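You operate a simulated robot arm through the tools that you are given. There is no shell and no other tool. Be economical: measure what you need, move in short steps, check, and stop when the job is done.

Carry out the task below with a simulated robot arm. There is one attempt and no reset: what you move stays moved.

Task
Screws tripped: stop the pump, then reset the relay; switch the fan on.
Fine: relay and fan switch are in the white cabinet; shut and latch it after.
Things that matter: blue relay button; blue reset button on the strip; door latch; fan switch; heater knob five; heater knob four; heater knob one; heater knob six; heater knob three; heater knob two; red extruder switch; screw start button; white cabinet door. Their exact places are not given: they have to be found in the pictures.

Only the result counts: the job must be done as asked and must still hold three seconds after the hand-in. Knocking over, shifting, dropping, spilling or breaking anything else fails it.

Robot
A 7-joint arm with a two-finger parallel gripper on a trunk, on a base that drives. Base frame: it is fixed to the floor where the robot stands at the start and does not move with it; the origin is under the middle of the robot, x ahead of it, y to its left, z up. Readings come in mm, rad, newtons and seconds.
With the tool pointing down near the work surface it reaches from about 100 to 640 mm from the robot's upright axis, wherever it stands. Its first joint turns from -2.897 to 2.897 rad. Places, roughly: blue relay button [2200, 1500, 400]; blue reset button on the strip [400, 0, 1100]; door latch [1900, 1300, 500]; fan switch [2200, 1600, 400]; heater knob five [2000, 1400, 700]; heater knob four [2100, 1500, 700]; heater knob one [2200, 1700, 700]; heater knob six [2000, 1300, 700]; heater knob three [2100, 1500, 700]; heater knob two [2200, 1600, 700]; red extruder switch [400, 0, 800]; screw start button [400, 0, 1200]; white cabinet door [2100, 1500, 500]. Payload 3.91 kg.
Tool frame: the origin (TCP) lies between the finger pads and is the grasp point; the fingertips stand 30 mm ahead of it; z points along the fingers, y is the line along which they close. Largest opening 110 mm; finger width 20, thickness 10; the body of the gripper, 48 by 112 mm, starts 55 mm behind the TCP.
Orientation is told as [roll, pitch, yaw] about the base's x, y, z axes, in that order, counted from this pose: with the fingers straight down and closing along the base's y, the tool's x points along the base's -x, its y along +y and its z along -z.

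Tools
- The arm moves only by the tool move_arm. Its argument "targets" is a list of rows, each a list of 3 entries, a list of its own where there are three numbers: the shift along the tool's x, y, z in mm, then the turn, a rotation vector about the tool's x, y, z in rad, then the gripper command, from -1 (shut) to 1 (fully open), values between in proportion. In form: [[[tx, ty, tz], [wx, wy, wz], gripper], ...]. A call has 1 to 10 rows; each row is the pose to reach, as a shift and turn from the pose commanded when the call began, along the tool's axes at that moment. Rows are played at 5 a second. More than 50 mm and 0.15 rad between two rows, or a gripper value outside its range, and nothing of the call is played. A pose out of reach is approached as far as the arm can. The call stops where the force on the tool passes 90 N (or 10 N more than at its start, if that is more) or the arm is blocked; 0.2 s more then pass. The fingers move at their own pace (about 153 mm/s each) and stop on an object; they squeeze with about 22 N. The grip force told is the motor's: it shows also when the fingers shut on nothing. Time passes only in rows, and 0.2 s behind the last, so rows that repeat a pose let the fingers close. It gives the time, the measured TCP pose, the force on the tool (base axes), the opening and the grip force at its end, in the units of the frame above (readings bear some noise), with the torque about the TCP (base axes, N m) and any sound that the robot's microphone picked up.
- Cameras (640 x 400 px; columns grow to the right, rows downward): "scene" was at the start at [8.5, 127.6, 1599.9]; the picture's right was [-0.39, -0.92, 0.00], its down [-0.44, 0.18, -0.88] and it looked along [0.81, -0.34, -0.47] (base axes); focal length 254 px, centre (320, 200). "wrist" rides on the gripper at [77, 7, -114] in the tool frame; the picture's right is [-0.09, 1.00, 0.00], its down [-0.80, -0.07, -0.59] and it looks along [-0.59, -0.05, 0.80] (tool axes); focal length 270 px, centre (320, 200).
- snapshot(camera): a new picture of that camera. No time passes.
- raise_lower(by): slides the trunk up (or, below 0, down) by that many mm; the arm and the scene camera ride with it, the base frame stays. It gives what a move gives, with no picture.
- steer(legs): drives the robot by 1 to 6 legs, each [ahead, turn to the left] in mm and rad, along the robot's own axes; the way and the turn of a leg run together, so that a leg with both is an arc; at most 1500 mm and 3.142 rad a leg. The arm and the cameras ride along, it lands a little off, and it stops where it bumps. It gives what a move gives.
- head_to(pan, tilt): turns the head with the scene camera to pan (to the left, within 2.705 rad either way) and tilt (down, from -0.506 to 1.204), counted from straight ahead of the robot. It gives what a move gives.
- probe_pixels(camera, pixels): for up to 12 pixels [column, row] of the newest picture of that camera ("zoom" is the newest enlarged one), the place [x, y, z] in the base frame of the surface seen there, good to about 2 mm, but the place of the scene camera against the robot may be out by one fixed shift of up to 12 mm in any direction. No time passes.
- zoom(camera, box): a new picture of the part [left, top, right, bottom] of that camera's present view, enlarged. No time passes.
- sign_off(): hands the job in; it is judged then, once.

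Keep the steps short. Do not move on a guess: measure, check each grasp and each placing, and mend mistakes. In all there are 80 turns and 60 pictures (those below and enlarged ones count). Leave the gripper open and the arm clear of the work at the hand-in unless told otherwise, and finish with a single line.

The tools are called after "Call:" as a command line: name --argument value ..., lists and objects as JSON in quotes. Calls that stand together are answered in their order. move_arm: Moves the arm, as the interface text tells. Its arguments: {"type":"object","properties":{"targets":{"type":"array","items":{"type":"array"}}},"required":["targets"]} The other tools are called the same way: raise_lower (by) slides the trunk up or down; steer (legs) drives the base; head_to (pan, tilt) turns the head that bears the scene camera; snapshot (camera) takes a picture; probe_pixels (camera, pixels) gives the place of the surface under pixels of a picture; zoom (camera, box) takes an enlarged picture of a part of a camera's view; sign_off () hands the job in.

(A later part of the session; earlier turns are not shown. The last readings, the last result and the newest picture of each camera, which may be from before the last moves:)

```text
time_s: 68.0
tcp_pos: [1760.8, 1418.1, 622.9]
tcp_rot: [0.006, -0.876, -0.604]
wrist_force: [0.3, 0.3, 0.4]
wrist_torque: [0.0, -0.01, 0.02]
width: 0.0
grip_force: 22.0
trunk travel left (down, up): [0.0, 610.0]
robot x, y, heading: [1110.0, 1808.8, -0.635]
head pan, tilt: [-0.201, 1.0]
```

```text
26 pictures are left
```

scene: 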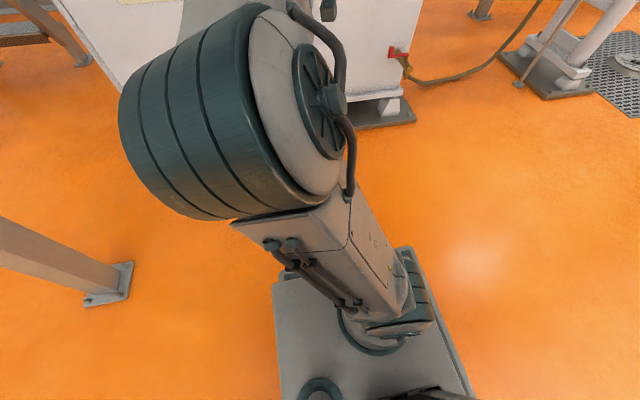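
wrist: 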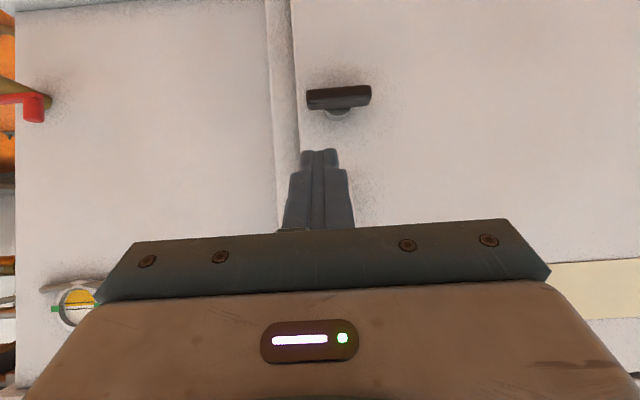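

The T-lever is clear at (339, 98); I probe its ends, hub and the door.

Call:
probe_pixels --camera "wrist" --pixels '[[311, 100], [339, 98], [367, 94], [339, 92], [339, 105], [337, 113], [340, 140], [400, 80], [320, 60], [275, 100], [290, 100]]'

```text
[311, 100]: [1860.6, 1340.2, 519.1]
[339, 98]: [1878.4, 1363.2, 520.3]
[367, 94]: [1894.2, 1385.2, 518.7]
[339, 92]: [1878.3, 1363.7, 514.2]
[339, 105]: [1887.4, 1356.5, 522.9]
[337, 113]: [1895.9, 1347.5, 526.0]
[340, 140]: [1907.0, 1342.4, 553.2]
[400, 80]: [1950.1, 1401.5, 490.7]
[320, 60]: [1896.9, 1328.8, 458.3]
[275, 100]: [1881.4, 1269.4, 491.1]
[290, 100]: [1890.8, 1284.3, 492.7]
```

The lever is centred at (1882, 1360, 517), 61 mm long, standing 35 mm off the door. I bring the fingertip just above its right end.

Call:
move_arm --targets '[[[-8, 0, 35], [0, 0, 0], -1], [[-14, -1, 70], [0, 0, 0], -1], [[-20, -2, 100], [0, 0, 0], -1], [[-25, -2, 125], [0, 0, 0], -1]]'

Call:
snapshot --camera "wrist"

```text
time_s: 69.0
tcp_pos: [1852.8, 1354.0, 559.2]
tcp_rot: [0.005, -0.874, -0.606]
wrist_force: [0.0, -0.4, -0.2]
wrist_torque: [-0.02, 0.01, -0.01]
width: 0.1
grip_force: 21.9
trunk travel left (down, up): [0.0, 610.0]
robot x, y, heading: [1112.3, 1804.5, -0.629]
head pan, tilt: [-0.201, 1.0]
```

```text
25 pictures are left
```

wrist: 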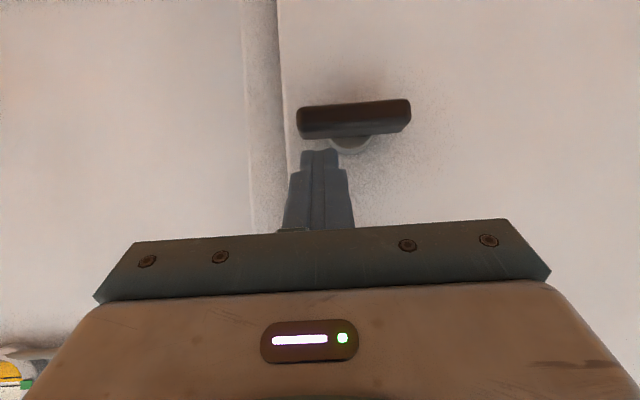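

The tip is above the bar's right half. I push straight down in small steps.

Call:
move_arm --targets '[[[6, 0, 5], [0, 0, 0], -1], [[11, 0, 9], [0, 0, 0], -1], [[14, 0, 12], [0, 0, 0], -1], [[17, 0, 14], [0, 0, 0], -1], [[20, 0, 17], [0, 0, 0], -1], [[23, 0, 19], [0, 0, 0], -1]]'

Call:
snapshot --camera "wrist"

```text
time_s: 70.5
tcp_pos: [1853.1, 1354.6, 549.2]
tcp_rot: [0.005, -0.899, -0.603]
wrist_force: [2.7, 0.7, 61.1]
wrist_torque: [-0.51, -0.95, 0.03]
width: 0.1
grip_force: 21.6
trunk travel left (down, up): [0.0, 610.0]
robot x, y, heading: [1111.2, 1810.9, -0.629]
head pan, tilt: [-0.201, 1.0]
```

```text
24 pictures are left
```

wrist: 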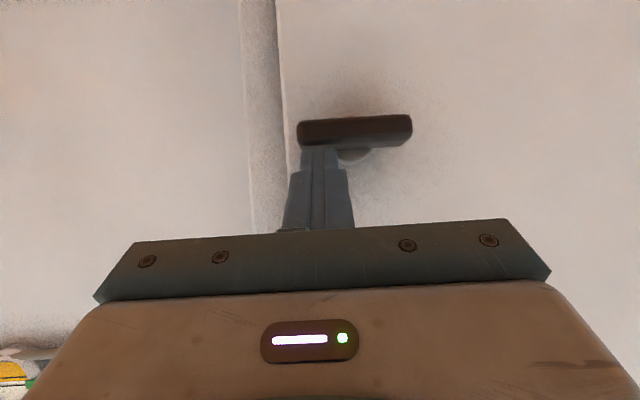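

61 N and no turn: that's the locked direction. I lift off, move to the left end (46 mm left) and push down there.

Call:
move_arm --targets '[[[-23, 0, -19], [0, 0, 0], -1], [[-23, 25, -19], [0, 0, 0], -1], [[-23, 45, -19], [0, 0, 0], -1], [[-17, 45, -14], [0, 0, 0], -1], [[-12, 45, -10], [0, 0, 0], -1], [[-8, 45, -7], [0, 0, 0], -1], [[-4, 45, -4], [0, 0, 0], -1], [[0, 45, 0], [0, 0, 0], -1]]'

Call:
snapshot --camera "wrist"

```text
time_s: 72.2
tcp_pos: [1875.0, 1387.0, 529.3]
tcp_rot: [0.003, -0.873, -0.607]
wrist_force: [1.1, -0.4, 0.3]
wrist_torque: [-0.02, 0.0, -0.02]
width: 0.0
grip_force: 22.0
trunk travel left (down, up): [0.0, 610.0]
robot x, y, heading: [1113.1, 1806.7, -0.627]
head pan, tilt: [-0.201, 1.0]
```

```text
23 pictures are left
```

wrist: 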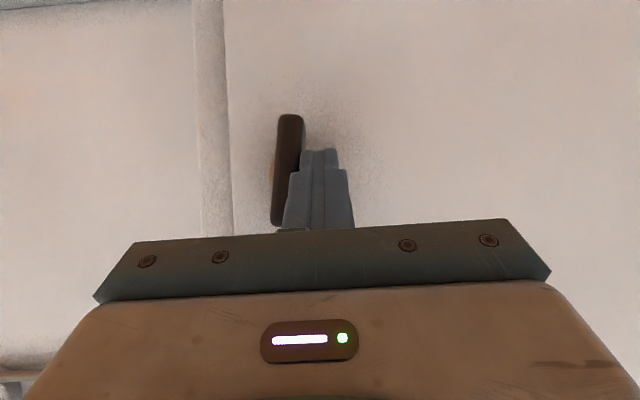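

The lever swung freely to vertical: unlatched. Next I back off, rise to the bar handle's height (about z 690), and open the fingers for a look.

Call:
move_arm --targets '[[[0, 0, -40], [0, 0, 0], -1], [[0, -5, -85], [0, 0, 0], -1], [[-25, -10, -115], [0, 0, 0], 0], [[-45, -15, -140], [0, 0, 0], 0], [[-64, -20, -165], [0, 0, 0], 0]]'

Call:
snapshot --camera "wrist"

```text
time_s: 73.5
tcp_pos: [1793.7, 1420.9, 684.9]
tcp_rot: [0.003, -0.872, -0.602]
wrist_force: [0.4, 0.1, 0.6]
wrist_torque: [-0.04, 0.02, 0.0]
width: 55.0
grip_force: 0.1
trunk travel left (down, up): [0.0, 610.0]
robot x, y, heading: [1108.5, 1806.4, -0.629]
head pan, tilt: [-0.201, 1.0]
```

```text
22 pictures are left
```

wrist: 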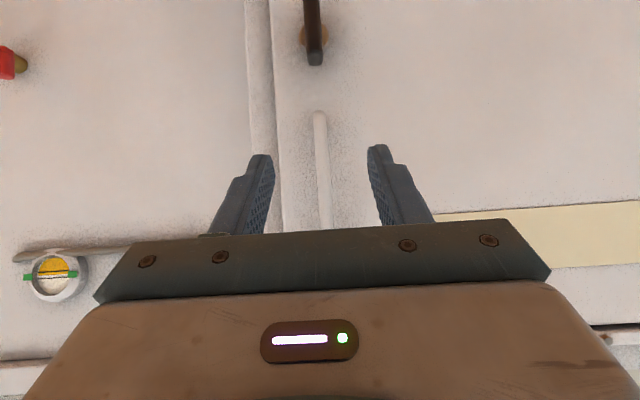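

The bar lies right between the fingers (column 320). I probe its depth.

Call:
probe_pixels --camera "wrist" --pixels '[[320, 125], [320, 150], [322, 180], [324, 210], [350, 130], [240, 40]]'

```text
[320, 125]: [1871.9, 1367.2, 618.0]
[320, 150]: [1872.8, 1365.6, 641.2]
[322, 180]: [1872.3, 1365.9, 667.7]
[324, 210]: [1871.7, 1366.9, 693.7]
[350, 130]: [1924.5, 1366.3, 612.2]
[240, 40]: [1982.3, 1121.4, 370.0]
```

I advance onto the bar (TCP to about (1873, 1366, 672)) and close on it.

Call:
move_arm --targets '[[[-18, 0, 28], [0, 0, 0], 0], [[-36, 0, 56], [0, 0, 0], 0], [[-52, 0, 82], [0, 0, 0], 0], [[-52, 0, 82], [0, 0, 0], -1], [[-52, 0, 82], [0, 0, 0], -1], [[-52, 0, 82], [0, 0, 0], -1]]'

```text
time_s: 74.8
tcp_pos: [1874.8, 1364.5, 671.1]
tcp_rot: [0.005, -0.871, -0.604]
wrist_force: [-2.9, -2.1, -2.7]
wrist_torque: [0.24, 0.97, -0.02]
width: 11.7
grip_force: 45.1
trunk travel left (down, up): [0.0, 610.0]
robot x, y, heading: [1112.9, 1808.8, -0.628]
head pan, tilt: [-0.201, 1.0]
```

Gripped (11.7 mm). I pull the door along its arc about the hinge near (2233, 1797), first 20 degrees, turning the hand partly along.

Call:
move_arm --targets '[[[15.4, 2.4, -18.4], [0.023, 0, 0.02], -1], [[30.8, 6.4, -36.7], [0.046, 0, 0.039], -1], [[46.2, 11.1, -55.1], [0.07, 0, 0.058], -1], [[61.6, 16.8, -73.4], [0.094, 0, 0.078], -1], [[76.8, 23.6, -91.5], [0.117, 0, 0.098], -1], [[91.7, 31.2, -109.2], [0.14, 0, 0.118], -1], [[106.4, 40.2, -126.8], [0.164, 0, 0.137], -1], [[120.8, 49.7, -143.9], [0.187, 0, 0.157], -1]]'

Call:
snapshot --camera "scene"

```text
time_s: 76.7
tcp_pos: [1750.8, 1513.0, 670.7]
tcp_rot: [0.003, -0.869, -0.848]
wrist_force: [-4.1, -1.9, -16.2]
wrist_torque: [-0.25, 0.41, 0.19]
width: 11.7
grip_force: 45.2
trunk travel left (down, up): [0.0, 610.0]
robot x, y, heading: [1112.6, 1808.4, -0.63]
head pan, tilt: [-0.201, 1.0]
```

```text
21 pictures are left
```

scene: 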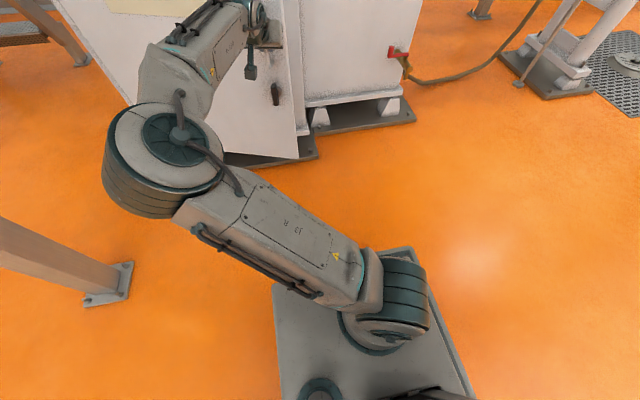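

The door follows. I continue to about 40 degrees.

Call:
move_arm --targets '[[[15.3, 5, -18.2], [0.023, 0, 0.02], -1], [[30.6, 11.2, -36.5], [0.047, 0, 0.039], -1], [[45.7, 18.5, -54.4], [0.07, 0, 0.059], -1], [[60.5, 26.4, -72.1], [0.094, 0, 0.078], -1], [[75.1, 35.8, -89.5], [0.117, 0, 0.098], -1], [[89.4, 45.7, -106.6], [0.14, 0, 0.118], -1], [[103.4, 57, -123.2], [0.164, 0, 0.137], -1], [[117.2, 68.8, -139.6], [0.187, 0, 0.157], -1]]'

Call:
snapshot --camera "scene"

```text
time_s: 78.5
tcp_pos: [1682.7, 1699.8, 670.5]
tcp_rot: [0.004, -0.879, -1.087]
wrist_force: [46.1, 8.8, 2.2]
wrist_torque: [-0.07, 0.1, 0.26]
width: 12.0
grip_force: 44.6
trunk travel left (down, up): [0.0, 610.0]
robot x, y, heading: [1108.9, 1805.9, -0.626]
head pan, tilt: [-0.201, 1.0]
```

```text
20 pictures are left
```

scene: 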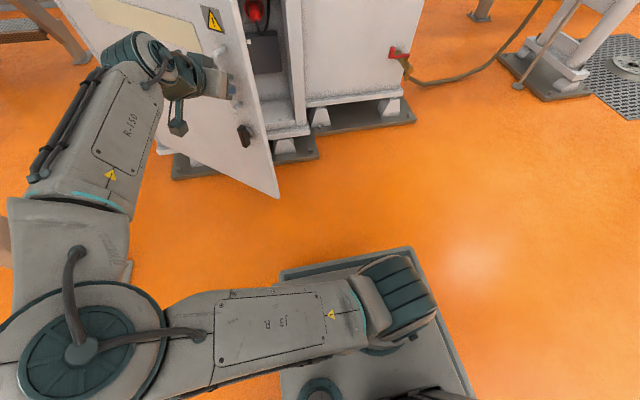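

The door is open about 40 degrees. I release the bar, back off and rise above the door top.

Call:
move_arm --targets '[[[0, 0, 0], [0, 0, 0], 0], [[0, 0, 0], [0, 0, 0], 0], [[0, 0, -30], [0, 0, 0], 0], [[0, 0, -70], [0, 0, 0], 0], [[-25, 0, -95], [0, 0, 0], 0], [[-55, 0, -120], [0, 0, 0], -1], [[-85, 0, -145], [0, 0, 0], -1], [[-120, 0, -170], [0, 0, 0], -1]]'

Call:
head_to --pan 0.0 --tilt 0.8

Call:
snapshot --camera "scene"

```text
time_s: 80.2
tcp_pos: [1648.6, 1745.0, 873.4]
tcp_rot: [0.007, -0.873, -1.094]
wrist_force: [-0.3, 0.1, -0.7]
wrist_torque: [0.0, 0.03, -0.02]
width: 0.0
grip_force: 21.9
trunk travel left (down, up): [0.0, 610.0]
robot x, y, heading: [1108.7, 1806.3, -0.628]
head pan, tilt: [-0.201, 1.0]
```

```text
time_s: 81.0
tcp_pos: [1649.8, 1746.5, 873.2]
tcp_rot: [0.004, -0.872, -1.091]
wrist_force: [0.3, -0.2, -0.9]
wrist_torque: [-0.02, -0.02, 0.03]
width: 0.1
grip_force: 21.7
trunk travel left (down, up): [0.0, 610.0]
robot x, y, heading: [1112.4, 1809.1, -0.628]
head pan, tilt: [0.0, 0.799]
```

```text
19 pictures are left
```

scene: 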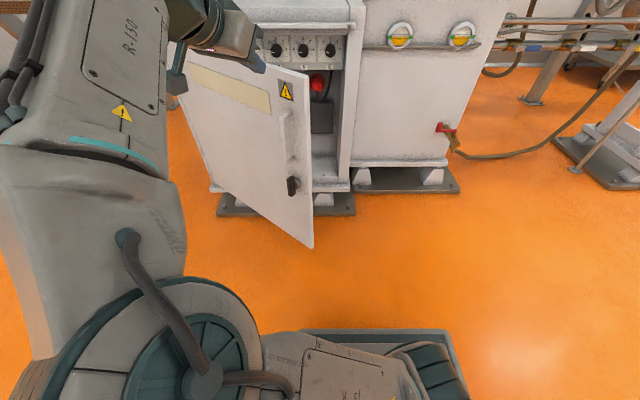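

Call:
probe_pixels --camera "scene" --pixels '[[305, 74], [311, 150], [300, 160], [240, 110], [276, 48], [303, 48], [330, 48], [318, 82], [322, 115], [345, 40]]'

Call:
zoom --camera "scene" --box '[250, 20, 370, 120]'

```text
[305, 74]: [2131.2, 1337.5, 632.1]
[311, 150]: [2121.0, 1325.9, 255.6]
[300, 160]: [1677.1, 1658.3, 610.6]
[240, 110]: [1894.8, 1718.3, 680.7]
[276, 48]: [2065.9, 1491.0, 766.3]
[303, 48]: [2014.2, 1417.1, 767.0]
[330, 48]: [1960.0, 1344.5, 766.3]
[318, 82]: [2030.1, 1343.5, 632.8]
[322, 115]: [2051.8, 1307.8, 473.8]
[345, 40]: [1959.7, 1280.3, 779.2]
```

```text
4.00 times, centred on (310, 70) of scene
```

zoom: 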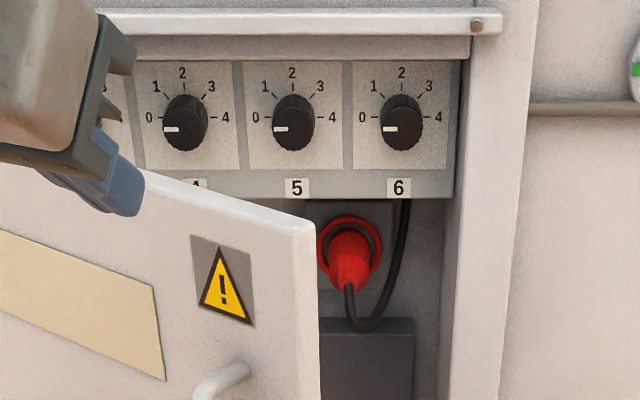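

Heater knobs sit at z 766 behind the door; the relay will be lower. To open wider I'll put the shut fingers over the door top and push from inside. First I move over the door edge, turning the tool steeper and toward +x.

Call:
move_arm --targets '[[[-15, -1, 13], [-0.063, 0.044, -0.077], -1], [[-31, -2, 26], [-0.126, 0.088, -0.154], -1], [[-46, -4, 39], [-0.189, 0.133, -0.231], -1], [[-62, -5, 52], [-0.252, 0.177, -0.307], -1], [[-77, -6, 65], [-0.315, 0.221, -0.384], -1], [[-92, -7, 79], [-0.378, 0.265, -0.461], -1], [[-108, -9, 92], [-0.441, 0.31, -0.538], -1], [[-123, -10, 105], [-0.504, 0.354, -0.615], -1]]'

Call:
snapshot --camera "wrist"

```text
time_s: 82.8
tcp_pos: [1717.7, 1598.1, 898.0]
tcp_rot: [0.004, -0.501, -0.298]
wrist_force: [-0.1, -0.1, 0.7]
wrist_torque: [-0.06, -0.04, 0.03]
width: 0.0
grip_force: 21.5
trunk travel left (down, up): [0.0, 610.0]
robot x, y, heading: [1109.7, 1810.4, -0.629]
head pan, tilt: [0.0, 0.799]
```

```text
17 pictures are left
```

wrist: 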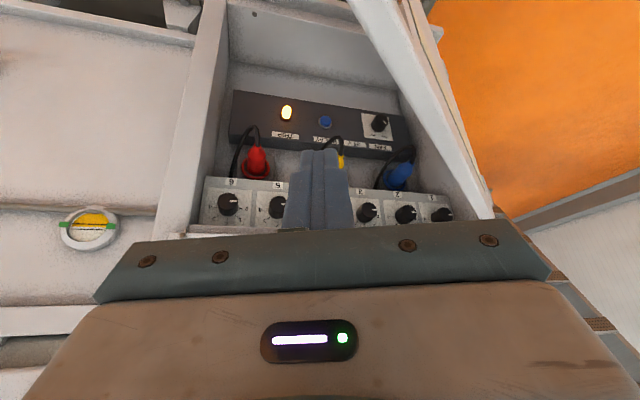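

Inside I see a dark box with a lit amber lamp (287, 112), the blue relay button (325, 121) and the fan knob (378, 123). I enlarge and probe.

Call:
zoom --camera "wrist" --box '[225, 80, 425, 205]'

Call:
probe_pixels --camera "wrist" --pixels '[[325, 121], [287, 108], [378, 123], [383, 120], [305, 115], [350, 115], [305, 130], [350, 132], [366, 118], [440, 120], [400, 50], [228, 205]]'

```text
3.20 times, centred on (325, 142) of wrist
```

zoom: 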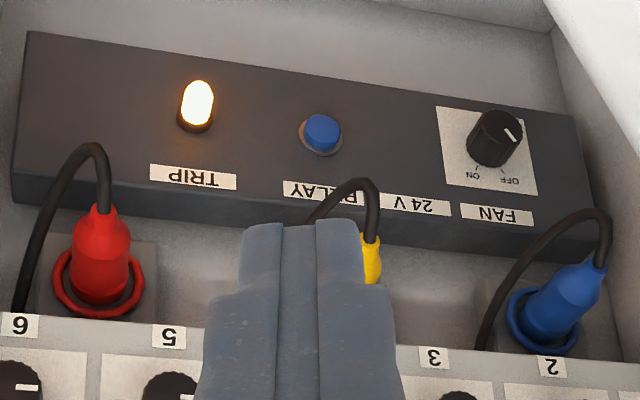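

```text
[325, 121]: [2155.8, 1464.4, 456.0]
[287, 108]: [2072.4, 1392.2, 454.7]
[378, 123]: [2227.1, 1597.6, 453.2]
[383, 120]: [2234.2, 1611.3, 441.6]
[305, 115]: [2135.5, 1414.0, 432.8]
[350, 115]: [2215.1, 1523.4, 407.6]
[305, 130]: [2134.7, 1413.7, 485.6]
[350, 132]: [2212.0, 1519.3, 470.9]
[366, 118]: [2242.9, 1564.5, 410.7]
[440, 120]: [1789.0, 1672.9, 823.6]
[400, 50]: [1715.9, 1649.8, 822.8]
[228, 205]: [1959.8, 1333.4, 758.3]
```

The box face is parallel to the door; relay cap at (2156, 1464, 456), fan knob near (2230, 1600, 450), and the TRIP lamp is lit. The door top is at z 823. I lower the shut fingers just inside the door's top edge (to z 805) and start pushing it open along its arc.

Call:
move_arm --targets '[[[22, 0, 41], [0, 0, 0], -1], [[45, 0, 82], [0, 0, 0], -1], [[59, 24, 74], [0, 0, 0], -1], [[74, 48, 66], [0, 0, 0], -1], [[96, 90, 54], [0, 0, 0], -1], [[113, 134, 44], [0, 0, 0], -1], [[127, 179, 37], [0, 0, 0], -1]]'

Call:
snapshot --camera "scene"

```text
time_s: 84.4
tcp_pos: [1679.8, 1796.8, 810.3]
tcp_rot: [0.003, -0.501, -0.297]
wrist_force: [-0.1, 0.1, 0.1]
wrist_torque: [0.0, 0.05, 0.03]
width: 0.0
grip_force: 22.2
trunk travel left (down, up): [0.0, 610.0]
robot x, y, heading: [1109.4, 1810.2, -0.625]
head pan, tilt: [0.0, 0.799]
```

```text
15 pictures are left
```

scene: 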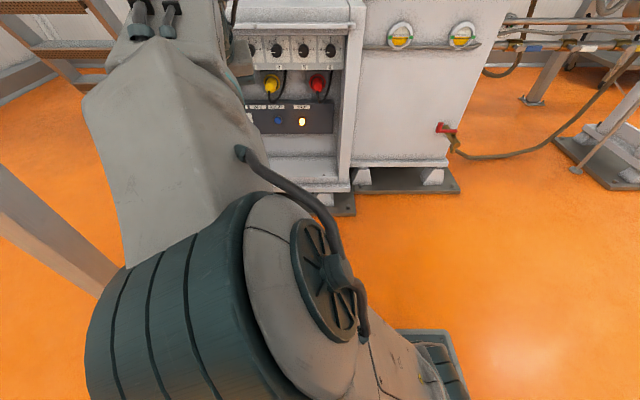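

The door keeps swinging. I continue the same arc to roughly 85 degrees.

Call:
move_arm --targets '[[[11, 47, -6], [0, 0, 0], -1], [[18, 94.5, -10], [0, 0, 0], -1], [[21, 142.7, -11], [0, 0, 0], -1], [[21.5, 190.7, -11.5], [0, 0, 0], -1], [[17, 238, -9], [0, 0, 0], -1], [[9.6, 286, -5], [0, 0, 0], -1]]'

Call:
snapshot --camera "scene"

```text
time_s: 85.8
tcp_pos: [1749.7, 2065.7, 805.4]
tcp_rot: [0.005, -0.5, -0.302]
wrist_force: [-0.3, 1.4, 1.2]
wrist_torque: [0.0, 0.01, -0.02]
width: 0.1
grip_force: 22.1
out of reach, approached as far as the arm can: row 6
trunk travel left (down, up): [0.0, 610.0]
robot x, y, heading: [1113.6, 1804.9, -0.627]
head pan, tilt: [0.0, 0.799]
```

```text
14 pictures are left
```

scene: 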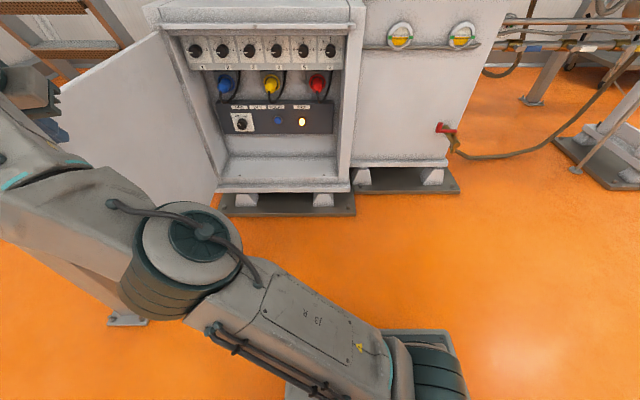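

The door is open about 90 degrees and the interior is clear: the fan knob, blue RELAY and lit TRIP lamp are in view. I bring the hand back right and lower, with the tool only 20 degrees below level, ready to drive closer.

Call:
move_arm --targets '[[[0, -44, 7], [0, 0, 0], -1], [[1, -88, 14], [0, 0, 0], -1], [[1, -132, 21], [0, 0, 0], -1], [[2, -176, 28], [0, 0, 0], -1], [[2, -220, 35], [0, 0, 0], -1], [[3, -264, 42], [0, 0, 0], -1], [[3, -307, 50], [0, 0, 0], -1]]'

Call:
move_arm --targets '[[[8, -21, 23], [0.047, -0.078, 0.041], -1], [[16, -41, 47], [0.095, -0.156, 0.081], -1], [[24, -62, 70], [0.142, -0.234, 0.122], -1], [[32, -82, 94], [0.189, -0.312, 0.163], -1], [[40, -103, 117], [0.237, -0.39, 0.203], -1], [[48, -123, 141], [0.284, -0.468, 0.244], -1], [[56, -144, 164], [0.331, -0.546, 0.285], -1], [[64, -164, 188], [0.379, -0.624, 0.325], -1], [[72, -185, 211], [0.426, -0.7015, 0.366], -1]]'

```text
time_s: 87.4
tcp_pos: [1681.0, 1769.2, 758.1]
tcp_rot: [0.003, -0.502, -0.298]
wrist_force: [0.0, -0.1, 0.2]
wrist_torque: [-0.03, -0.01, -0.03]
width: 0.0
grip_force: 22.6
trunk travel left (down, up): [0.0, 610.0]
robot x, y, heading: [1107.5, 1809.7, -0.632]
head pan, tilt: [0.0, 0.799]
```

```text
time_s: 89.4
tcp_pos: [1662.5, 1579.8, 540.1]
tcp_rot: [0.013, -1.221, -0.861]
wrist_force: [0.8, 0.2, -0.2]
wrist_torque: [0.0, -0.01, 0.03]
width: 0.0
grip_force: 22.2
trunk travel left (down, up): [0.0, 610.0]
robot x, y, heading: [1107.6, 1807.9, -0.633]
head pan, tilt: [0.0, 0.799]
```

The arm reached that pose freely. Now I turn left 0.22 and drive 290 mm, which leaves the hand about 100 mm outside the door opening.

Call:
steer --legs '[[0, 0.221], [290, 0]]'

Call:
snapshot --camera "wrist"

```text
time_s: 92.2
tcp_pos: [1962.4, 1584.5, 540.2]
tcp_rot: [0.009, -1.219, -0.643]
wrist_force: [-0.4, 0.4, 1.0]
wrist_torque: [0.02, 0.0, -0.01]
width: 0.0
grip_force: 21.8
trunk travel left (down, up): [0.0, 610.0]
robot x, y, heading: [1374.9, 1690.3, -0.414]
head pan, tilt: [0.0, 0.799]
```

```text
13 pictures are left
```

wrist: 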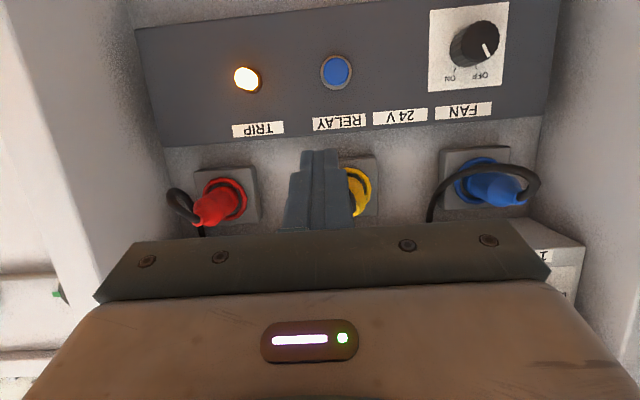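

A clear view: RELAY at (336, 72), fan knob at (474, 42) with its pointer toward OFF. I enlarge the knob and measure everything.

Call:
zoom --camera "wrist" --box '[410, 0, 530, 120]'

Call:
probe_pixels --camera "wrist" --pixels '[[336, 72], [336, 66], [336, 80], [320, 100], [380, 80], [473, 42], [463, 42], [484, 30], [488, 50], [470, 56], [440, 30], [495, 80]]'

```text
3.33 times, centred on (470, 60) of wrist
```

zoom: 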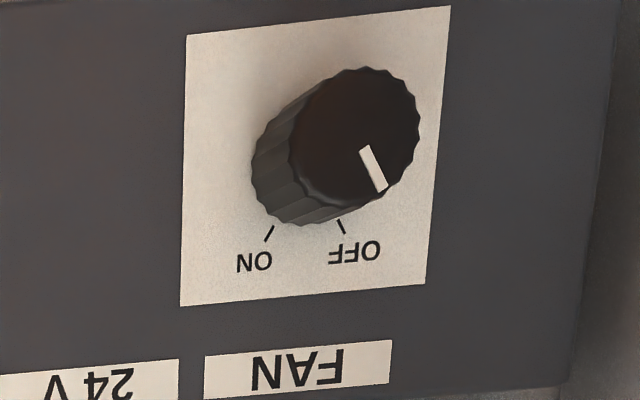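

```text
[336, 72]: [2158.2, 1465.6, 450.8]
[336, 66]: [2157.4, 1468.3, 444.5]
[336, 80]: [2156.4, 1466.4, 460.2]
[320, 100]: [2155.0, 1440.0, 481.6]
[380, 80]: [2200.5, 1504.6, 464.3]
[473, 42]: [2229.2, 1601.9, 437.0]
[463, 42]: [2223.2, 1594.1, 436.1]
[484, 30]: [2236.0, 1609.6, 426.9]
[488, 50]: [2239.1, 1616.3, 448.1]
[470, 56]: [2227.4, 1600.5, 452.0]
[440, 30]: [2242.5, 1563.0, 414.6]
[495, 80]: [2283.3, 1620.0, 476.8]
```

Relay cap centre is (2157, 1467, 450); fan knob face is at about (2234, 1608, 438), 38 mm wide, standing 33 mm off the box. I lower, advance to the relay button and press it along the door normal.

Call:
move_arm --targets '[[[38, 12, 14], [0, 0, 0], -1], [[76, 23, 28], [0, 0, 0], -1], [[62, 23, 65.5], [0, 0, 0], -1], [[48.5, 23, 103], [0, 0, 0], -1], [[35, 23, 140.5], [0, 0, 0], -1], [[21.4, 23, 176.6], [0, 0, 0], -1], [[21.4, 23, 176.6], [0, 0, 0], -1]]'

Call:
snapshot --camera "wrist"

```text
time_s: 93.8
tcp_pos: [2101.0, 1510.9, 461.1]
tcp_rot: [0.01, -1.218, -0.643]
wrist_force: [-0.9, -0.7, 0.1]
wrist_torque: [-0.02, 0.0, -0.01]
width: 0.1
grip_force: 21.7
trunk travel left (down, up): [0.0, 610.0]
robot x, y, heading: [1373.8, 1693.0, -0.412]
head pan, tilt: [0.0, 0.799]
```

```text
11 pictures are left
```

wrist: 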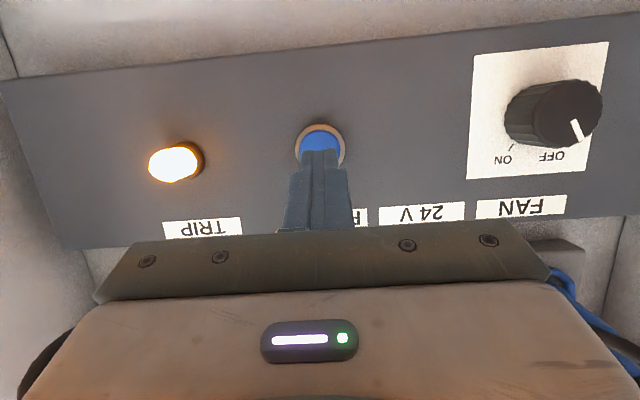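

The tip is lined up with the blue cap. I press in small steps.

Call:
move_arm --targets '[[[-10.3, 0, 28.2], [0, 0, 0], -1], [[-12, 0, 33], [0, 0, 0], -1], [[-13.1, 0, 35.7], [0, 0, 0], -1], [[-14.1, 0, 38.5], [0, 0, 0], -1], [[-15.2, 0, 41.3], [0, 0, 0], -1], [[-16.2, 0, 44.1], [0, 0, 0], -1]]'

Call:
snapshot --camera "wrist"

```text
time_s: 95.2
tcp_pos: [2140.1, 1482.8, 459.3]
tcp_rot: [0.01, -1.221, -0.646]
wrist_force: [-11.9, 6.4, 5.5]
wrist_torque: [-0.11, -0.1, -0.07]
width: 0.1
grip_force: 21.5
trunk travel left (down, up): [0.0, 610.0]
robot x, y, heading: [1376.5, 1694.2, -0.414]
head pan, tilt: [0.0, 0.799]
heard: click
```

```text
10 pictures are left
```

wrist: 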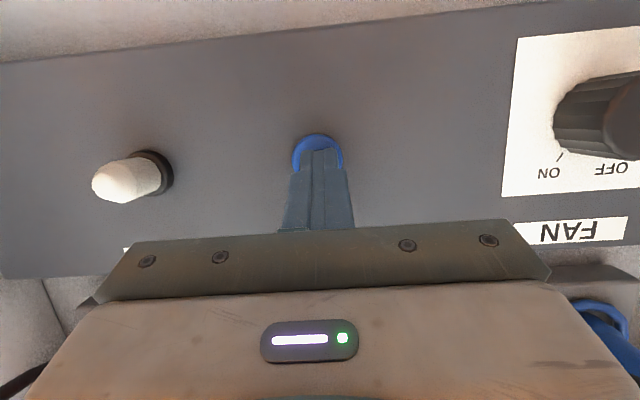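

A click, and the TRIP lamp is out: the relay is reset. I back off, open the fingers to about 60 mm and line up with the fan knob.

Call:
move_arm --targets '[[[17, 0, -47], [0, 0, 0], -1], [[34.5, 0, -94], [0, 0, 0], -1], [[34.5, 40, -94], [0, 0, 0], 0.1], [[36, 80, -92], [0, 0, 0], 0.1], [[37, 120, -80], [0, 0, 0], 0.1], [[37.4, 156, -55.5], [0, 0, 0], 0.1], [[37.4, 156, -55.5], [0, 0, 0], 0.1]]'

Call:
snapshot --camera "wrist"

```text
refused: row 2 steps farther than a row can; nothing moved
```

```text
9 pictures are left
```

wrist: 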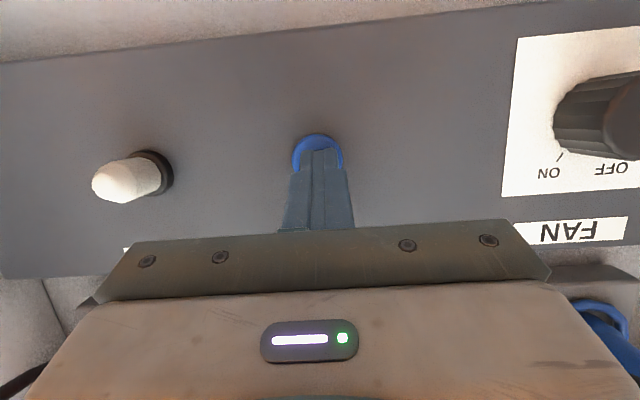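

A step was slightly over 50 mm; I repeat with shorter steps.

Call:
move_arm --targets '[[[12, 0, -32], [0, 0, 0], -1], [[24, 0, -64], [0, 0, 0], -1], [[34.5, 0, -94], [0, 0, 0], -1], [[34.5, 40, -94], [0, 0, 0], 0.1], [[36, 80, -92], [0, 0, 0], 0.1], [[37, 120, -80], [0, 0, 0], 0.1], [[37.4, 156, -55.5], [0, 0, 0], 0.1], [[37.4, 156, -55.5], [0, 0, 0], 0.1]]'

Call:
snapshot --camera "wrist"

```text
time_s: 97.0
tcp_pos: [2180.4, 1644.3, 442.6]
tcp_rot: [0.008, -1.218, -0.644]
wrist_force: [-0.3, 1.3, 1.4]
wrist_torque: [-0.02, 0.01, 0.01]
width: 60.5
grip_force: 0.1
trunk travel left (down, up): [0.0, 610.0]
robot x, y, heading: [1377.8, 1689.3, -0.411]
head pan, tilt: [0.0, 0.799]
```

```text
8 pictures are left
```

wrist: 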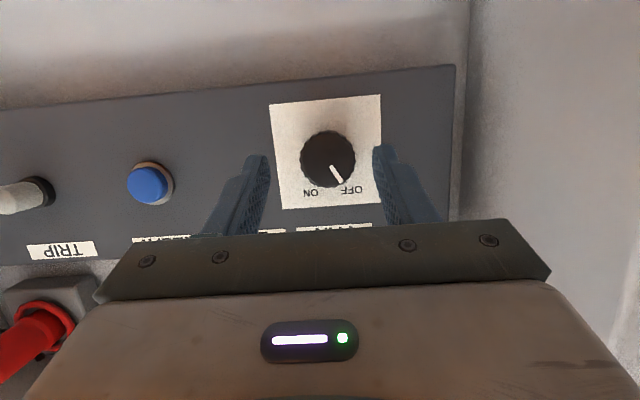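

The knob sits between the fingers, pointer at OFF. I probe its face for exact centring.

Call:
probe_pixels --camera "wrist" --pixels '[[328, 158], [304, 158], [352, 158], [328, 137], [328, 180], [365, 110]]'

```text
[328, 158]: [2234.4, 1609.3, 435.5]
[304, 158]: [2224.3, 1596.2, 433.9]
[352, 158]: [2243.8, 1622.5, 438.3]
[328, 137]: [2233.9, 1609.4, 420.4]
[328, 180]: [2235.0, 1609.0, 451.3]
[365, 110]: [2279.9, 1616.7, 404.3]
```

Centre is (2234, 1609, 436). I advance 59 mm over the knob, 4 mm left, and close on it.

Call:
move_arm --targets '[[[-6, 4, 19], [0, 0, 0], 0.1], [[-12, 4, 38], [0, 0, 0], 0.1], [[-18.4, 4, 56], [0, 0, 0], 0.1], [[-18.4, 4, 56], [0, 0, 0], -1], [[-18.4, 4, 56], [0, 0, 0], -1]]'

Call:
move_arm --targets '[[[0, 0, 0], [-0.048, 0, 0.131], -1], [[0, 0, 0], [-0.097, 0, 0.263], -1], [[0, 0, 0], [-0.145, 0, 0.394], -1], [[0, 0, 0], [-0.193, 0, 0.526], -1], [[0, 0, 0], [-0.241, 0, 0.657], -1], [[0, 0, 0], [-0.29, 0, 0.789], -1], [[0, 0, 0], [-0.331, 0, 0.901], -1]]'

Call:
snapshot --camera "wrist"

```text
time_s: 98.2
tcp_pos: [2229.5, 1611.2, 440.2]
tcp_rot: [0.007, -1.218, -0.644]
wrist_force: [-8.8, -2.0, -0.8]
wrist_torque: [0.28, 0.41, 1.0]
width: 41.4
grip_force: 45.3
trunk travel left (down, up): [0.0, 610.0]
robot x, y, heading: [1375.7, 1692.9, -0.414]
head pan, tilt: [0.0, 0.799]
```

```text
time_s: 99.8
tcp_pos: [2229.9, 1611.1, 438.5]
tcp_rot: [1.33, -0.562, -1.788]
wrist_force: [-45.5, -11.7, -7.4]
wrist_torque: [-0.14, -0.15, -0.37]
width: 41.2
grip_force: 44.6
trunk travel left (down, up): [0.0, 610.0]
robot x, y, heading: [1373.0, 1692.6, -0.416]
head pan, tilt: [0.0, 0.799]
```

```text
7 pictures are left
```

wrist: 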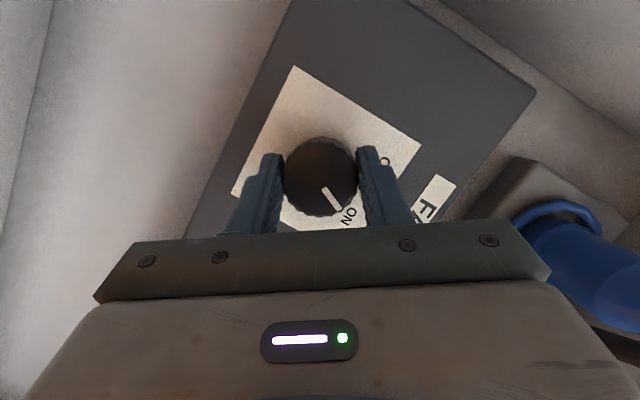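

The pointer now lines up with ON. I release, back straight off along the knob axis, and look.

Call:
move_arm --targets '[[[0, 0, 0], [0, 0, 0], 0.2], [[0, 0, 0], [0, 0, 0], 0.2], [[12, 0, -33], [0, 0, 0], 0.2], [[26, 0, -70], [0, 0, 0], 0.2], [[39, 0, -106], [0, 0, 0], 0.2]]'

Call:
snapshot --camera "wrist"

```text
time_s: 101.0
tcp_pos: [2142.3, 1681.6, 438.9]
tcp_rot: [1.334, -0.565, -1.784]
wrist_force: [-0.1, 0.4, 0.5]
wrist_torque: [0.02, 0.03, 0.0]
width: 65.8
grip_force: 0.0
trunk travel left (down, up): [0.0, 610.0]
robot x, y, heading: [1374.3, 1691.0, -0.415]
head pan, tilt: [0.0, 0.799]
```

```text
6 pictures are left
```

wrist: 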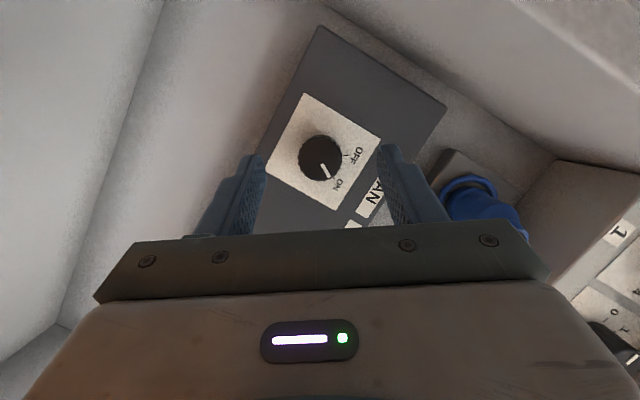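

The fan switch is at ON. I withdraw the hand from the cabinet while rolling it back, shut the fingers, and take a scene picture to measure the open door.

Call:
move_arm --targets '[[[6.5, 0, -17.6], [0.041, 0, -0.113], -1], [[13, 0, -35], [0.083, 0, -0.225], -1], [[19.5, 0, -53], [0.124, 0, -0.338], -1], [[26, 0, -70], [0.166, 0, -0.45], -1], [[32.5, 0, -88], [0.207, 0, -0.563], -1], [[39, 0, -106], [0.248, 0, -0.676], -1], [[45, 0, -123], [0.29, 0, -0.788], -1], [[51.7, 0, -141], [0.331, 0, -0.901], -1]]'

Call:
head_to --pan 0.25 --tilt 0.6

Call:
snapshot --camera "scene"

```text
time_s: 102.8
tcp_pos: [2019.5, 1770.6, 441.1]
tcp_rot: [0.005, -1.218, -0.642]
wrist_force: [0.2, -0.7, 0.2]
wrist_torque: [0.05, -0.02, 0.0]
width: 0.0
grip_force: 22.5
trunk travel left (down, up): [0.0, 610.0]
robot x, y, heading: [1371.3, 1692.8, -0.417]
head pan, tilt: [0.0, 0.799]
```

```text
time_s: 103.5
tcp_pos: [2018.3, 1770.8, 440.9]
tcp_rot: [0.011, -1.219, -0.646]
wrist_force: [0.6, -0.3, -0.2]
wrist_torque: [0.03, 0.01, -0.02]
width: 0.0
grip_force: 21.7
trunk travel left (down, up): [0.0, 610.0]
robot x, y, heading: [1375.8, 1692.1, -0.416]
head pan, tilt: [0.25, 0.6]
```

```text
5 pictures are left
```

scene: 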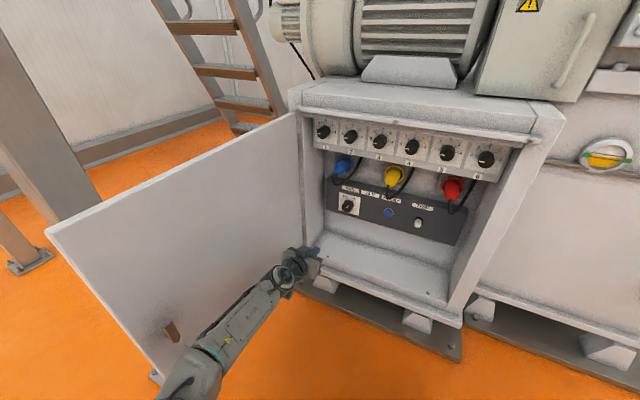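

Call:
probe_pixels --camera "scene" --pixels '[[60, 236], [120, 203], [180, 171], [240, 141], [292, 121], [280, 200], [120, 260], [60, 160], [170, 330], [100, 210]]'

```text
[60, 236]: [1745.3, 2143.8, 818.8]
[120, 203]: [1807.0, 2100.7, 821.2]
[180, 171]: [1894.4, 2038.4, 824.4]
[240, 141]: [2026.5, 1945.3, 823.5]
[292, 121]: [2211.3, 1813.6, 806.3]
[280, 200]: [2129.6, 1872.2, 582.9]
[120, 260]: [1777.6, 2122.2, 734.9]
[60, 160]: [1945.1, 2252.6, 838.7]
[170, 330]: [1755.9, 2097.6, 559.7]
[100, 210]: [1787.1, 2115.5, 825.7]
```

The door stands exactly at 90 degrees, with its inner face on the line (1743, 2135)-(2209, 1805). I'll back out of the cabinet front and lift the hand, then go round to the door's outer side and push it shut.

Call:
steer --legs '[[-400, 0]]'

Call:
move_arm --targets '[[[-40, -29, -3.3], [0.0155, 0.0716, 0.0133], -1], [[-80, -58, -6.6], [0.031, 0.143, 0.027], -1], [[-120, -87, -10], [0.046, 0.215, 0.04], -1], [[-160, -116, -13], [0.062, 0.286, 0.053], -1], [[-200, -145, -16.5], [0.077, 0.358, 0.067], -1], [[-240, -174, -20], [0.093, 0.43, 0.08], -1], [[-280, -203, -23], [0.108, 0.501, 0.093], -1], [[-320, -232, -26], [0.124, 0.573, 0.106], -1], [[-360, -261, -30], [0.139, 0.644, 0.12], -1], [[-400, -290, -33], [0.155, 0.716, 0.133], -1]]'

```text
time_s: 106.0
tcp_pos: [1662.5, 1927.0, 441.0]
tcp_rot: [0.008, -1.219, -0.649]
wrist_force: [-0.1, -0.5, 0.0]
wrist_torque: [0.01, 0.0, -0.02]
width: 0.3
grip_force: 22.3
trunk travel left (down, up): [0.0, 610.0]
robot x, y, heading: [1014.7, 1849.7, -0.418]
head pan, tilt: [0.25, 0.6]
```

```text
time_s: 108.2
tcp_pos: [1573.1, 1629.3, 824.9]
tcp_rot: [0.002, -0.499, -0.843]
wrist_force: [0.4, 0.8, -0.6]
wrist_torque: [0.02, -0.02, -0.01]
width: 0.3
grip_force: 22.2
trunk travel left (down, up): [0.0, 610.0]
robot x, y, heading: [1017.3, 1850.4, -0.419]
head pan, tilt: [0.25, 0.6]
```

Now I drive round: turn left, 310 mm forward, turn back to face the door's outer side.

Call:
steer --legs '[[0, 1.355], [310, 0], [0, -0.856]]'

Call:
head_to --pan -0.1 --tilt 0.55

Call:
snapshot --camera "scene"

```text
time_s: 115.9
tcp_pos: [1795.8, 2174.5, 824.6]
tcp_rot: [0.002, -0.499, -0.347]
wrist_force: [0.3, -0.3, 0.2]
wrist_torque: [-0.02, -0.01, 0.03]
width: 0.0
grip_force: 21.9
trunk travel left (down, up): [0.0, 610.0]
robot x, y, heading: [1199.5, 2105.9, 0.08]
head pan, tilt: [0.25, 0.6]
```

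```text
time_s: 116.7
tcp_pos: [1795.7, 2173.3, 824.6]
tcp_rot: [0.002, -0.499, -0.346]
wrist_force: [-0.2, -0.8, 0.7]
wrist_torque: [0.05, -0.04, 0.01]
width: 0.2
grip_force: 22.2
trunk travel left (down, up): [0.0, 610.0]
robot x, y, heading: [1197.1, 2102.5, 0.077]
head pan, tilt: [-0.099, 0.55]
```

```text
4 pictures are left
```

scene: 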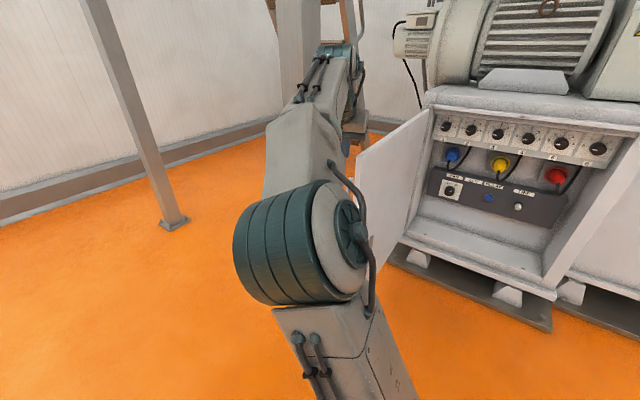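

The elbow is well placed and the hand is on the outer side of the door. I lower the fingertips just below the door top (clear above the handle) and sweep the door toward closed along its arc.

Call:
move_arm --targets '[[[12.9, 0, 23.7], [0, 0, 0], -1], [[10, -33, 25], [0, 0, 0], -1], [[6.2, -65.3, 27.3], [0, 0, 0], -1], [[15.3, -110.5, 22.4], [0, 0, 0], -1], [[20.5, -156.2, 19.6], [0, 0, 0], -1], [[22.5, -202.8, 18.5], [0, 0, 0], -1], [[21, -248.9, 19.3], [0, 0, 0], -1], [[15.8, -294.6, 22.1], [0, 0, 0], -1], [[7.1, -340, 26.9], [0, 0, 0], -1], [[-4.9, -383.9, 33.4], [0, 0, 0], -1]]'

```text
time_s: 118.9
tcp_pos: [1683.8, 1805.6, 797.8]
tcp_rot: [0.002, -0.501, -0.345]
wrist_force: [-0.3, 0.2, 0.7]
wrist_torque: [-0.04, -0.01, -0.05]
width: 0.0
grip_force: 22.3
trunk travel left (down, up): [0.0, 610.0]
robot x, y, heading: [1200.9, 2101.7, 0.071]
head pan, tilt: [-0.099, 0.55]
```

The door follows. I push three more steps (to about 36 degrees open), then ease off and lift above the door.

Call:
move_arm --targets '[[[-15.4, -42.6, 8.4], [0, 0, 0], -1], [[-34, -83.9, 18.6], [0, 0, 0], -1], [[-55.7, -122.8, 30.4], [0, 0, 0], -1], [[-55.7, -122.8, 30.4], [0, 0, 0], -1], [[-55.7, -95, 30.4], [0, 0, 0], -1], [[-78, -95, -11], [0, 0, 0], -1], [[-101, -95, -53], [0, 0, 0], -1]]'

Call:
steer --legs '[[0, -1.93], [283, 0], [0, 2.54]]'

Call:
head_to --pan -0.9 --tilt 0.7

Call:
snapshot --camera "scene"

```text
time_s: 120.5
tcp_pos: [1710.4, 1696.4, 889.0]
tcp_rot: [0.003, -0.498, -0.349]
wrist_force: [-0.4, 0.4, 1.0]
wrist_torque: [-0.04, 0.0, 0.01]
width: 0.0
grip_force: 22.5
out of reach, approached as far as the arm can: row 7
trunk travel left (down, up): [0.0, 610.0]
robot x, y, heading: [1199.3, 2102.0, 0.07]
head pan, tilt: [-0.099, 0.55]
```

```text
time_s: 133.2
tcp_pos: [1768.2, 1794.2, 887.6]
tcp_rot: [0.004, -0.499, 0.278]
wrist_force: [-0.4, -0.1, 0.2]
wrist_torque: [0.01, 0.0, 0.0]
width: 0.0
grip_force: 21.2
trunk travel left (down, up): [0.0, 610.0]
robot x, y, heading: [1110.3, 1825.7, 0.705]
head pan, tilt: [-0.099, 0.55]
```

```text
time_s: 134.4
tcp_pos: [1766.7, 1792.5, 888.2]
tcp_rot: [0.002, -0.499, 0.277]
wrist_force: [0.2, 0.0, -0.7]
wrist_torque: [0.01, -0.02, -0.01]
width: 0.0
grip_force: 21.8
trunk travel left (down, up): [0.0, 610.0]
robot x, y, heading: [1115.0, 1826.5, 0.699]
head pan, tilt: [-0.901, 0.7]
```

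```text
3 pictures are left
```

scene: 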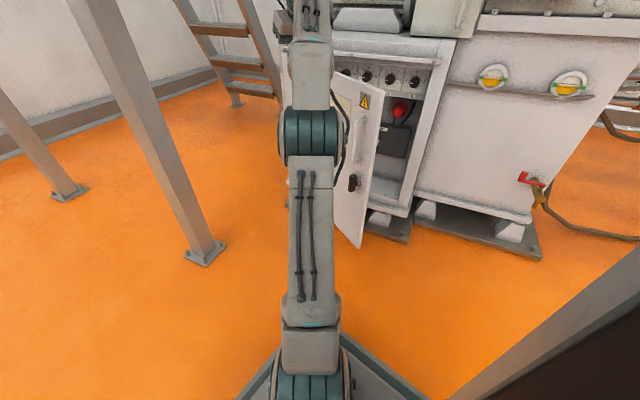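

The door is open some 40 degrees and the hand is on its outer side. I measure the door face.

Call:
probe_pixels --camera "scene" --pixels '[[350, 150], [365, 160], [345, 200], [362, 225], [352, 183], [372, 140], [345, 85], [343, 165]]'

```text
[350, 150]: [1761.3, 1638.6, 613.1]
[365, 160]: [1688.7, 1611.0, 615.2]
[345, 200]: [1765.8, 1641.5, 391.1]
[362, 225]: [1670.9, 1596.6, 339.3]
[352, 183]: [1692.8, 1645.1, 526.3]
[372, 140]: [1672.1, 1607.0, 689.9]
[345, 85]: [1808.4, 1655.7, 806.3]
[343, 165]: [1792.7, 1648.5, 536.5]
```

Outer face runs through (1759, 1630) and (1687, 1602): the door is about 33 degrees open. I turn the hand to face it and lower to z 670, about 80 mm off the face.

Call:
move_arm --targets '[[[15, -5.5, 19.6], [0.083, -0.036, 0.102], -1], [[30, -11, 39], [0.166, -0.073, 0.204], -1], [[45, -16.5, 58.7], [0.249, -0.109, 0.306], -1], [[60, -22, 78], [0.333, -0.145, 0.408], -1], [[75, -27.5, 98], [0.416, -0.182, 0.51], -1], [[90, -33, 117], [0.499, -0.218, 0.612], -1], [[105, -38.6, 137], [0.582, -0.254, 0.714], -1], [[120, -44, 156], [0.665, -0.291, 0.815], -1], [[134.7, -49.6, 176], [0.7485, -0.327, 0.9174], -1]]'

```text
time_s: 136.4
tcp_pos: [1746.5, 1738.5, 670.6]
tcp_rot: [0.003, -0.869, -0.901]
wrist_force: [0.6, -0.6, 0.2]
wrist_torque: [-0.01, 0.05, 0.03]
width: 0.0
grip_force: 22.0
trunk travel left (down, up): [0.0, 610.0]
robot x, y, heading: [1117.0, 1827.4, 0.7]
head pan, tilt: [-0.901, 0.7]
```

The hand is ready. I now push the door closed along its arc, levelling the tool as I go for extra reach, ending in light pressure at the closed position.

Call:
move_arm --targets '[[[-28, -15.3, 33.2], [0, -0.043, 0], -1], [[-53.2, -29.6, 63], [0, -0.086, 0], -1], [[-78.9, -41.4, 93.4], [0, -0.129, 0], -1], [[-105, -49, 124.4], [0, -0.172, 0], -1], [[-131.6, -53.2, 155.9], [0, -0.215, 0], -1], [[-158.3, -54.1, 187.6], [0, -0.258, 0], -1], [[-185, -51.1, 219.1], [0, -0.301, 0], -1], [[-211.4, -44.4, 250.4], [0, -0.344, 0], -1], [[-228, -38, 270], [0, -0.387, 0], -1], [[-236, -34, 280], [0, -0.43, 0], -1]]'

```text
time_s: 138.4
tcp_pos: [1931.7, 1430.0, 651.3]
tcp_rot: [-0.026, -1.222, -0.9]
wrist_force: [-26.0, 14.9, -0.5]
wrist_torque: [0.02, 0.05, -0.06]
width: 0.3
grip_force: 21.4
out of reach, approached as far as the arm can: row 10
trunk travel left (down, up): [0.0, 610.0]
robot x, y, heading: [1112.0, 1823.8, 0.704]
head pan, tilt: [-0.901, 0.7]
stopped in row 10: the force on the tool passed its limit at 124 N (the readings are from after the stop); the commanded pose is now the measured one
```

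The push ended against the closed door (tip is at the door plane). I back off and go to the left of the upright T-lever's top end, then look.

Call:
move_arm --targets '[[[12, 0, -32], [0, 0, 0], -1], [[23, 0, -64], [0, 0, 0], -1], [[23, -38, -64], [0, 0, 0], -1], [[53, -75, -53], [0, 0, 0], -1], [[83, -75, -42], [0, 0, 0], -1], [[113, -75, -31], [0, 0, 0], -1], [[113, -75, -31], [0, 0, 0], -1]]'

Call:
snapshot --camera "wrist"

```text
time_s: 140.1
tcp_pos: [1833.8, 1438.7, 553.1]
tcp_rot: [-0.029, -1.222, -0.897]
wrist_force: [0.3, -0.5, -0.1]
wrist_torque: [0.02, 0.01, 0.0]
width: 0.0
grip_force: 22.0
trunk travel left (down, up): [0.0, 610.0]
robot x, y, heading: [1110.0, 1827.4, 0.705]
head pan, tilt: [-0.901, 0.7]
```

```text
2 pictures are left
```

wrist: 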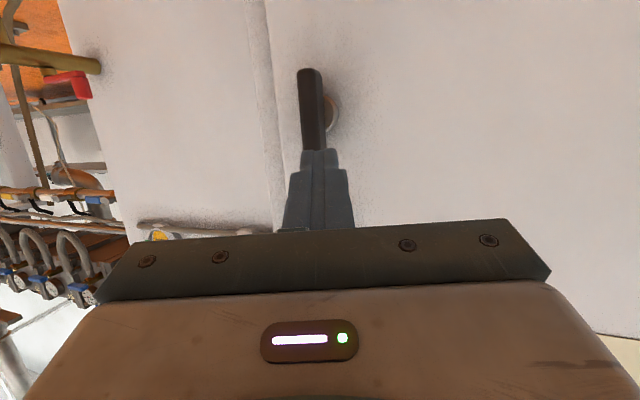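

The door is flush and the lever upright. I probe the lever's position and the door seam.

Call:
probe_pixels --camera "wrist" --pixels '[[310, 75], [312, 100], [314, 125], [314, 145], [331, 115], [380, 110], [380, 60], [265, 60], [245, 60]]'

```text
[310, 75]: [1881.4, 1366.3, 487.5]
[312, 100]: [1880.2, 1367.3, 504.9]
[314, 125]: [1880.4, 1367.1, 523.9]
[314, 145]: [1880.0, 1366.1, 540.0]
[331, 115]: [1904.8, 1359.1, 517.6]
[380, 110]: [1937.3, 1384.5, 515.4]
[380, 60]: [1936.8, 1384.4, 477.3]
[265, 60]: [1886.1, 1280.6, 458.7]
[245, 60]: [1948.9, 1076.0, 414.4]
```

The door plane is where it was when shut. The lever's centre is (1883, 1362, 517). I insert the tip left of its top end and sweep it right and down, clockwise back to horizontal.

Call:
move_arm --targets '[[[-9, 14, 30], [0, 0, 0], -1], [[-17.4, 13.7, 62.5], [0, 0, 0], -1], [[-18.8, 8.9, 63.4], [0, 0, 0], -1], [[-24.2, -0.5, 64.1], [0, 0, 0], -1], [[-25.9, -10.9, 66.5], [0, 0, 0], -1], [[-23.4, -20.8, 70.4], [0, 0, 0], -1], [[-17.6, -28.8, 74.8], [0, 0, 0], -1], [[-13, -30.7, 77], [0, 0, 0], -1], [[-8.3, -30.7, 78.7], [0, 0, 0], -1]]'

Call:
snapshot --camera "wrist"

```text
time_s: 142.1
tcp_pos: [1854.0, 1357.5, 542.3]
tcp_rot: [-0.023, -1.231, -0.899]
wrist_force: [1.0, -0.2, 17.4]
wrist_torque: [-0.33, -0.29, -0.24]
width: 0.1
grip_force: 21.5
trunk travel left (down, up): [0.0, 610.0]
robot x, y, heading: [1114.2, 1830.1, 0.705]
head pan, tilt: [-0.901, 0.7]
```

```text
1 pictures are left
```

wrist: 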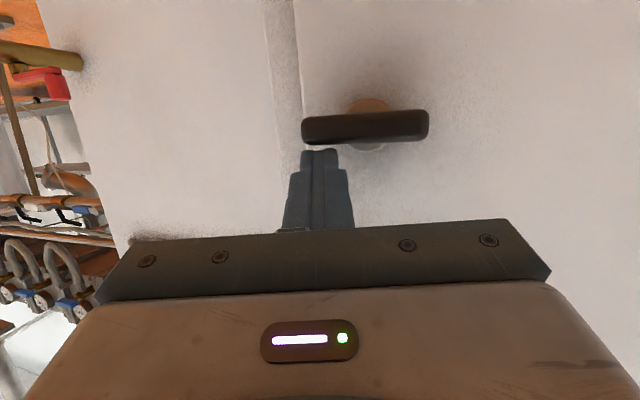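

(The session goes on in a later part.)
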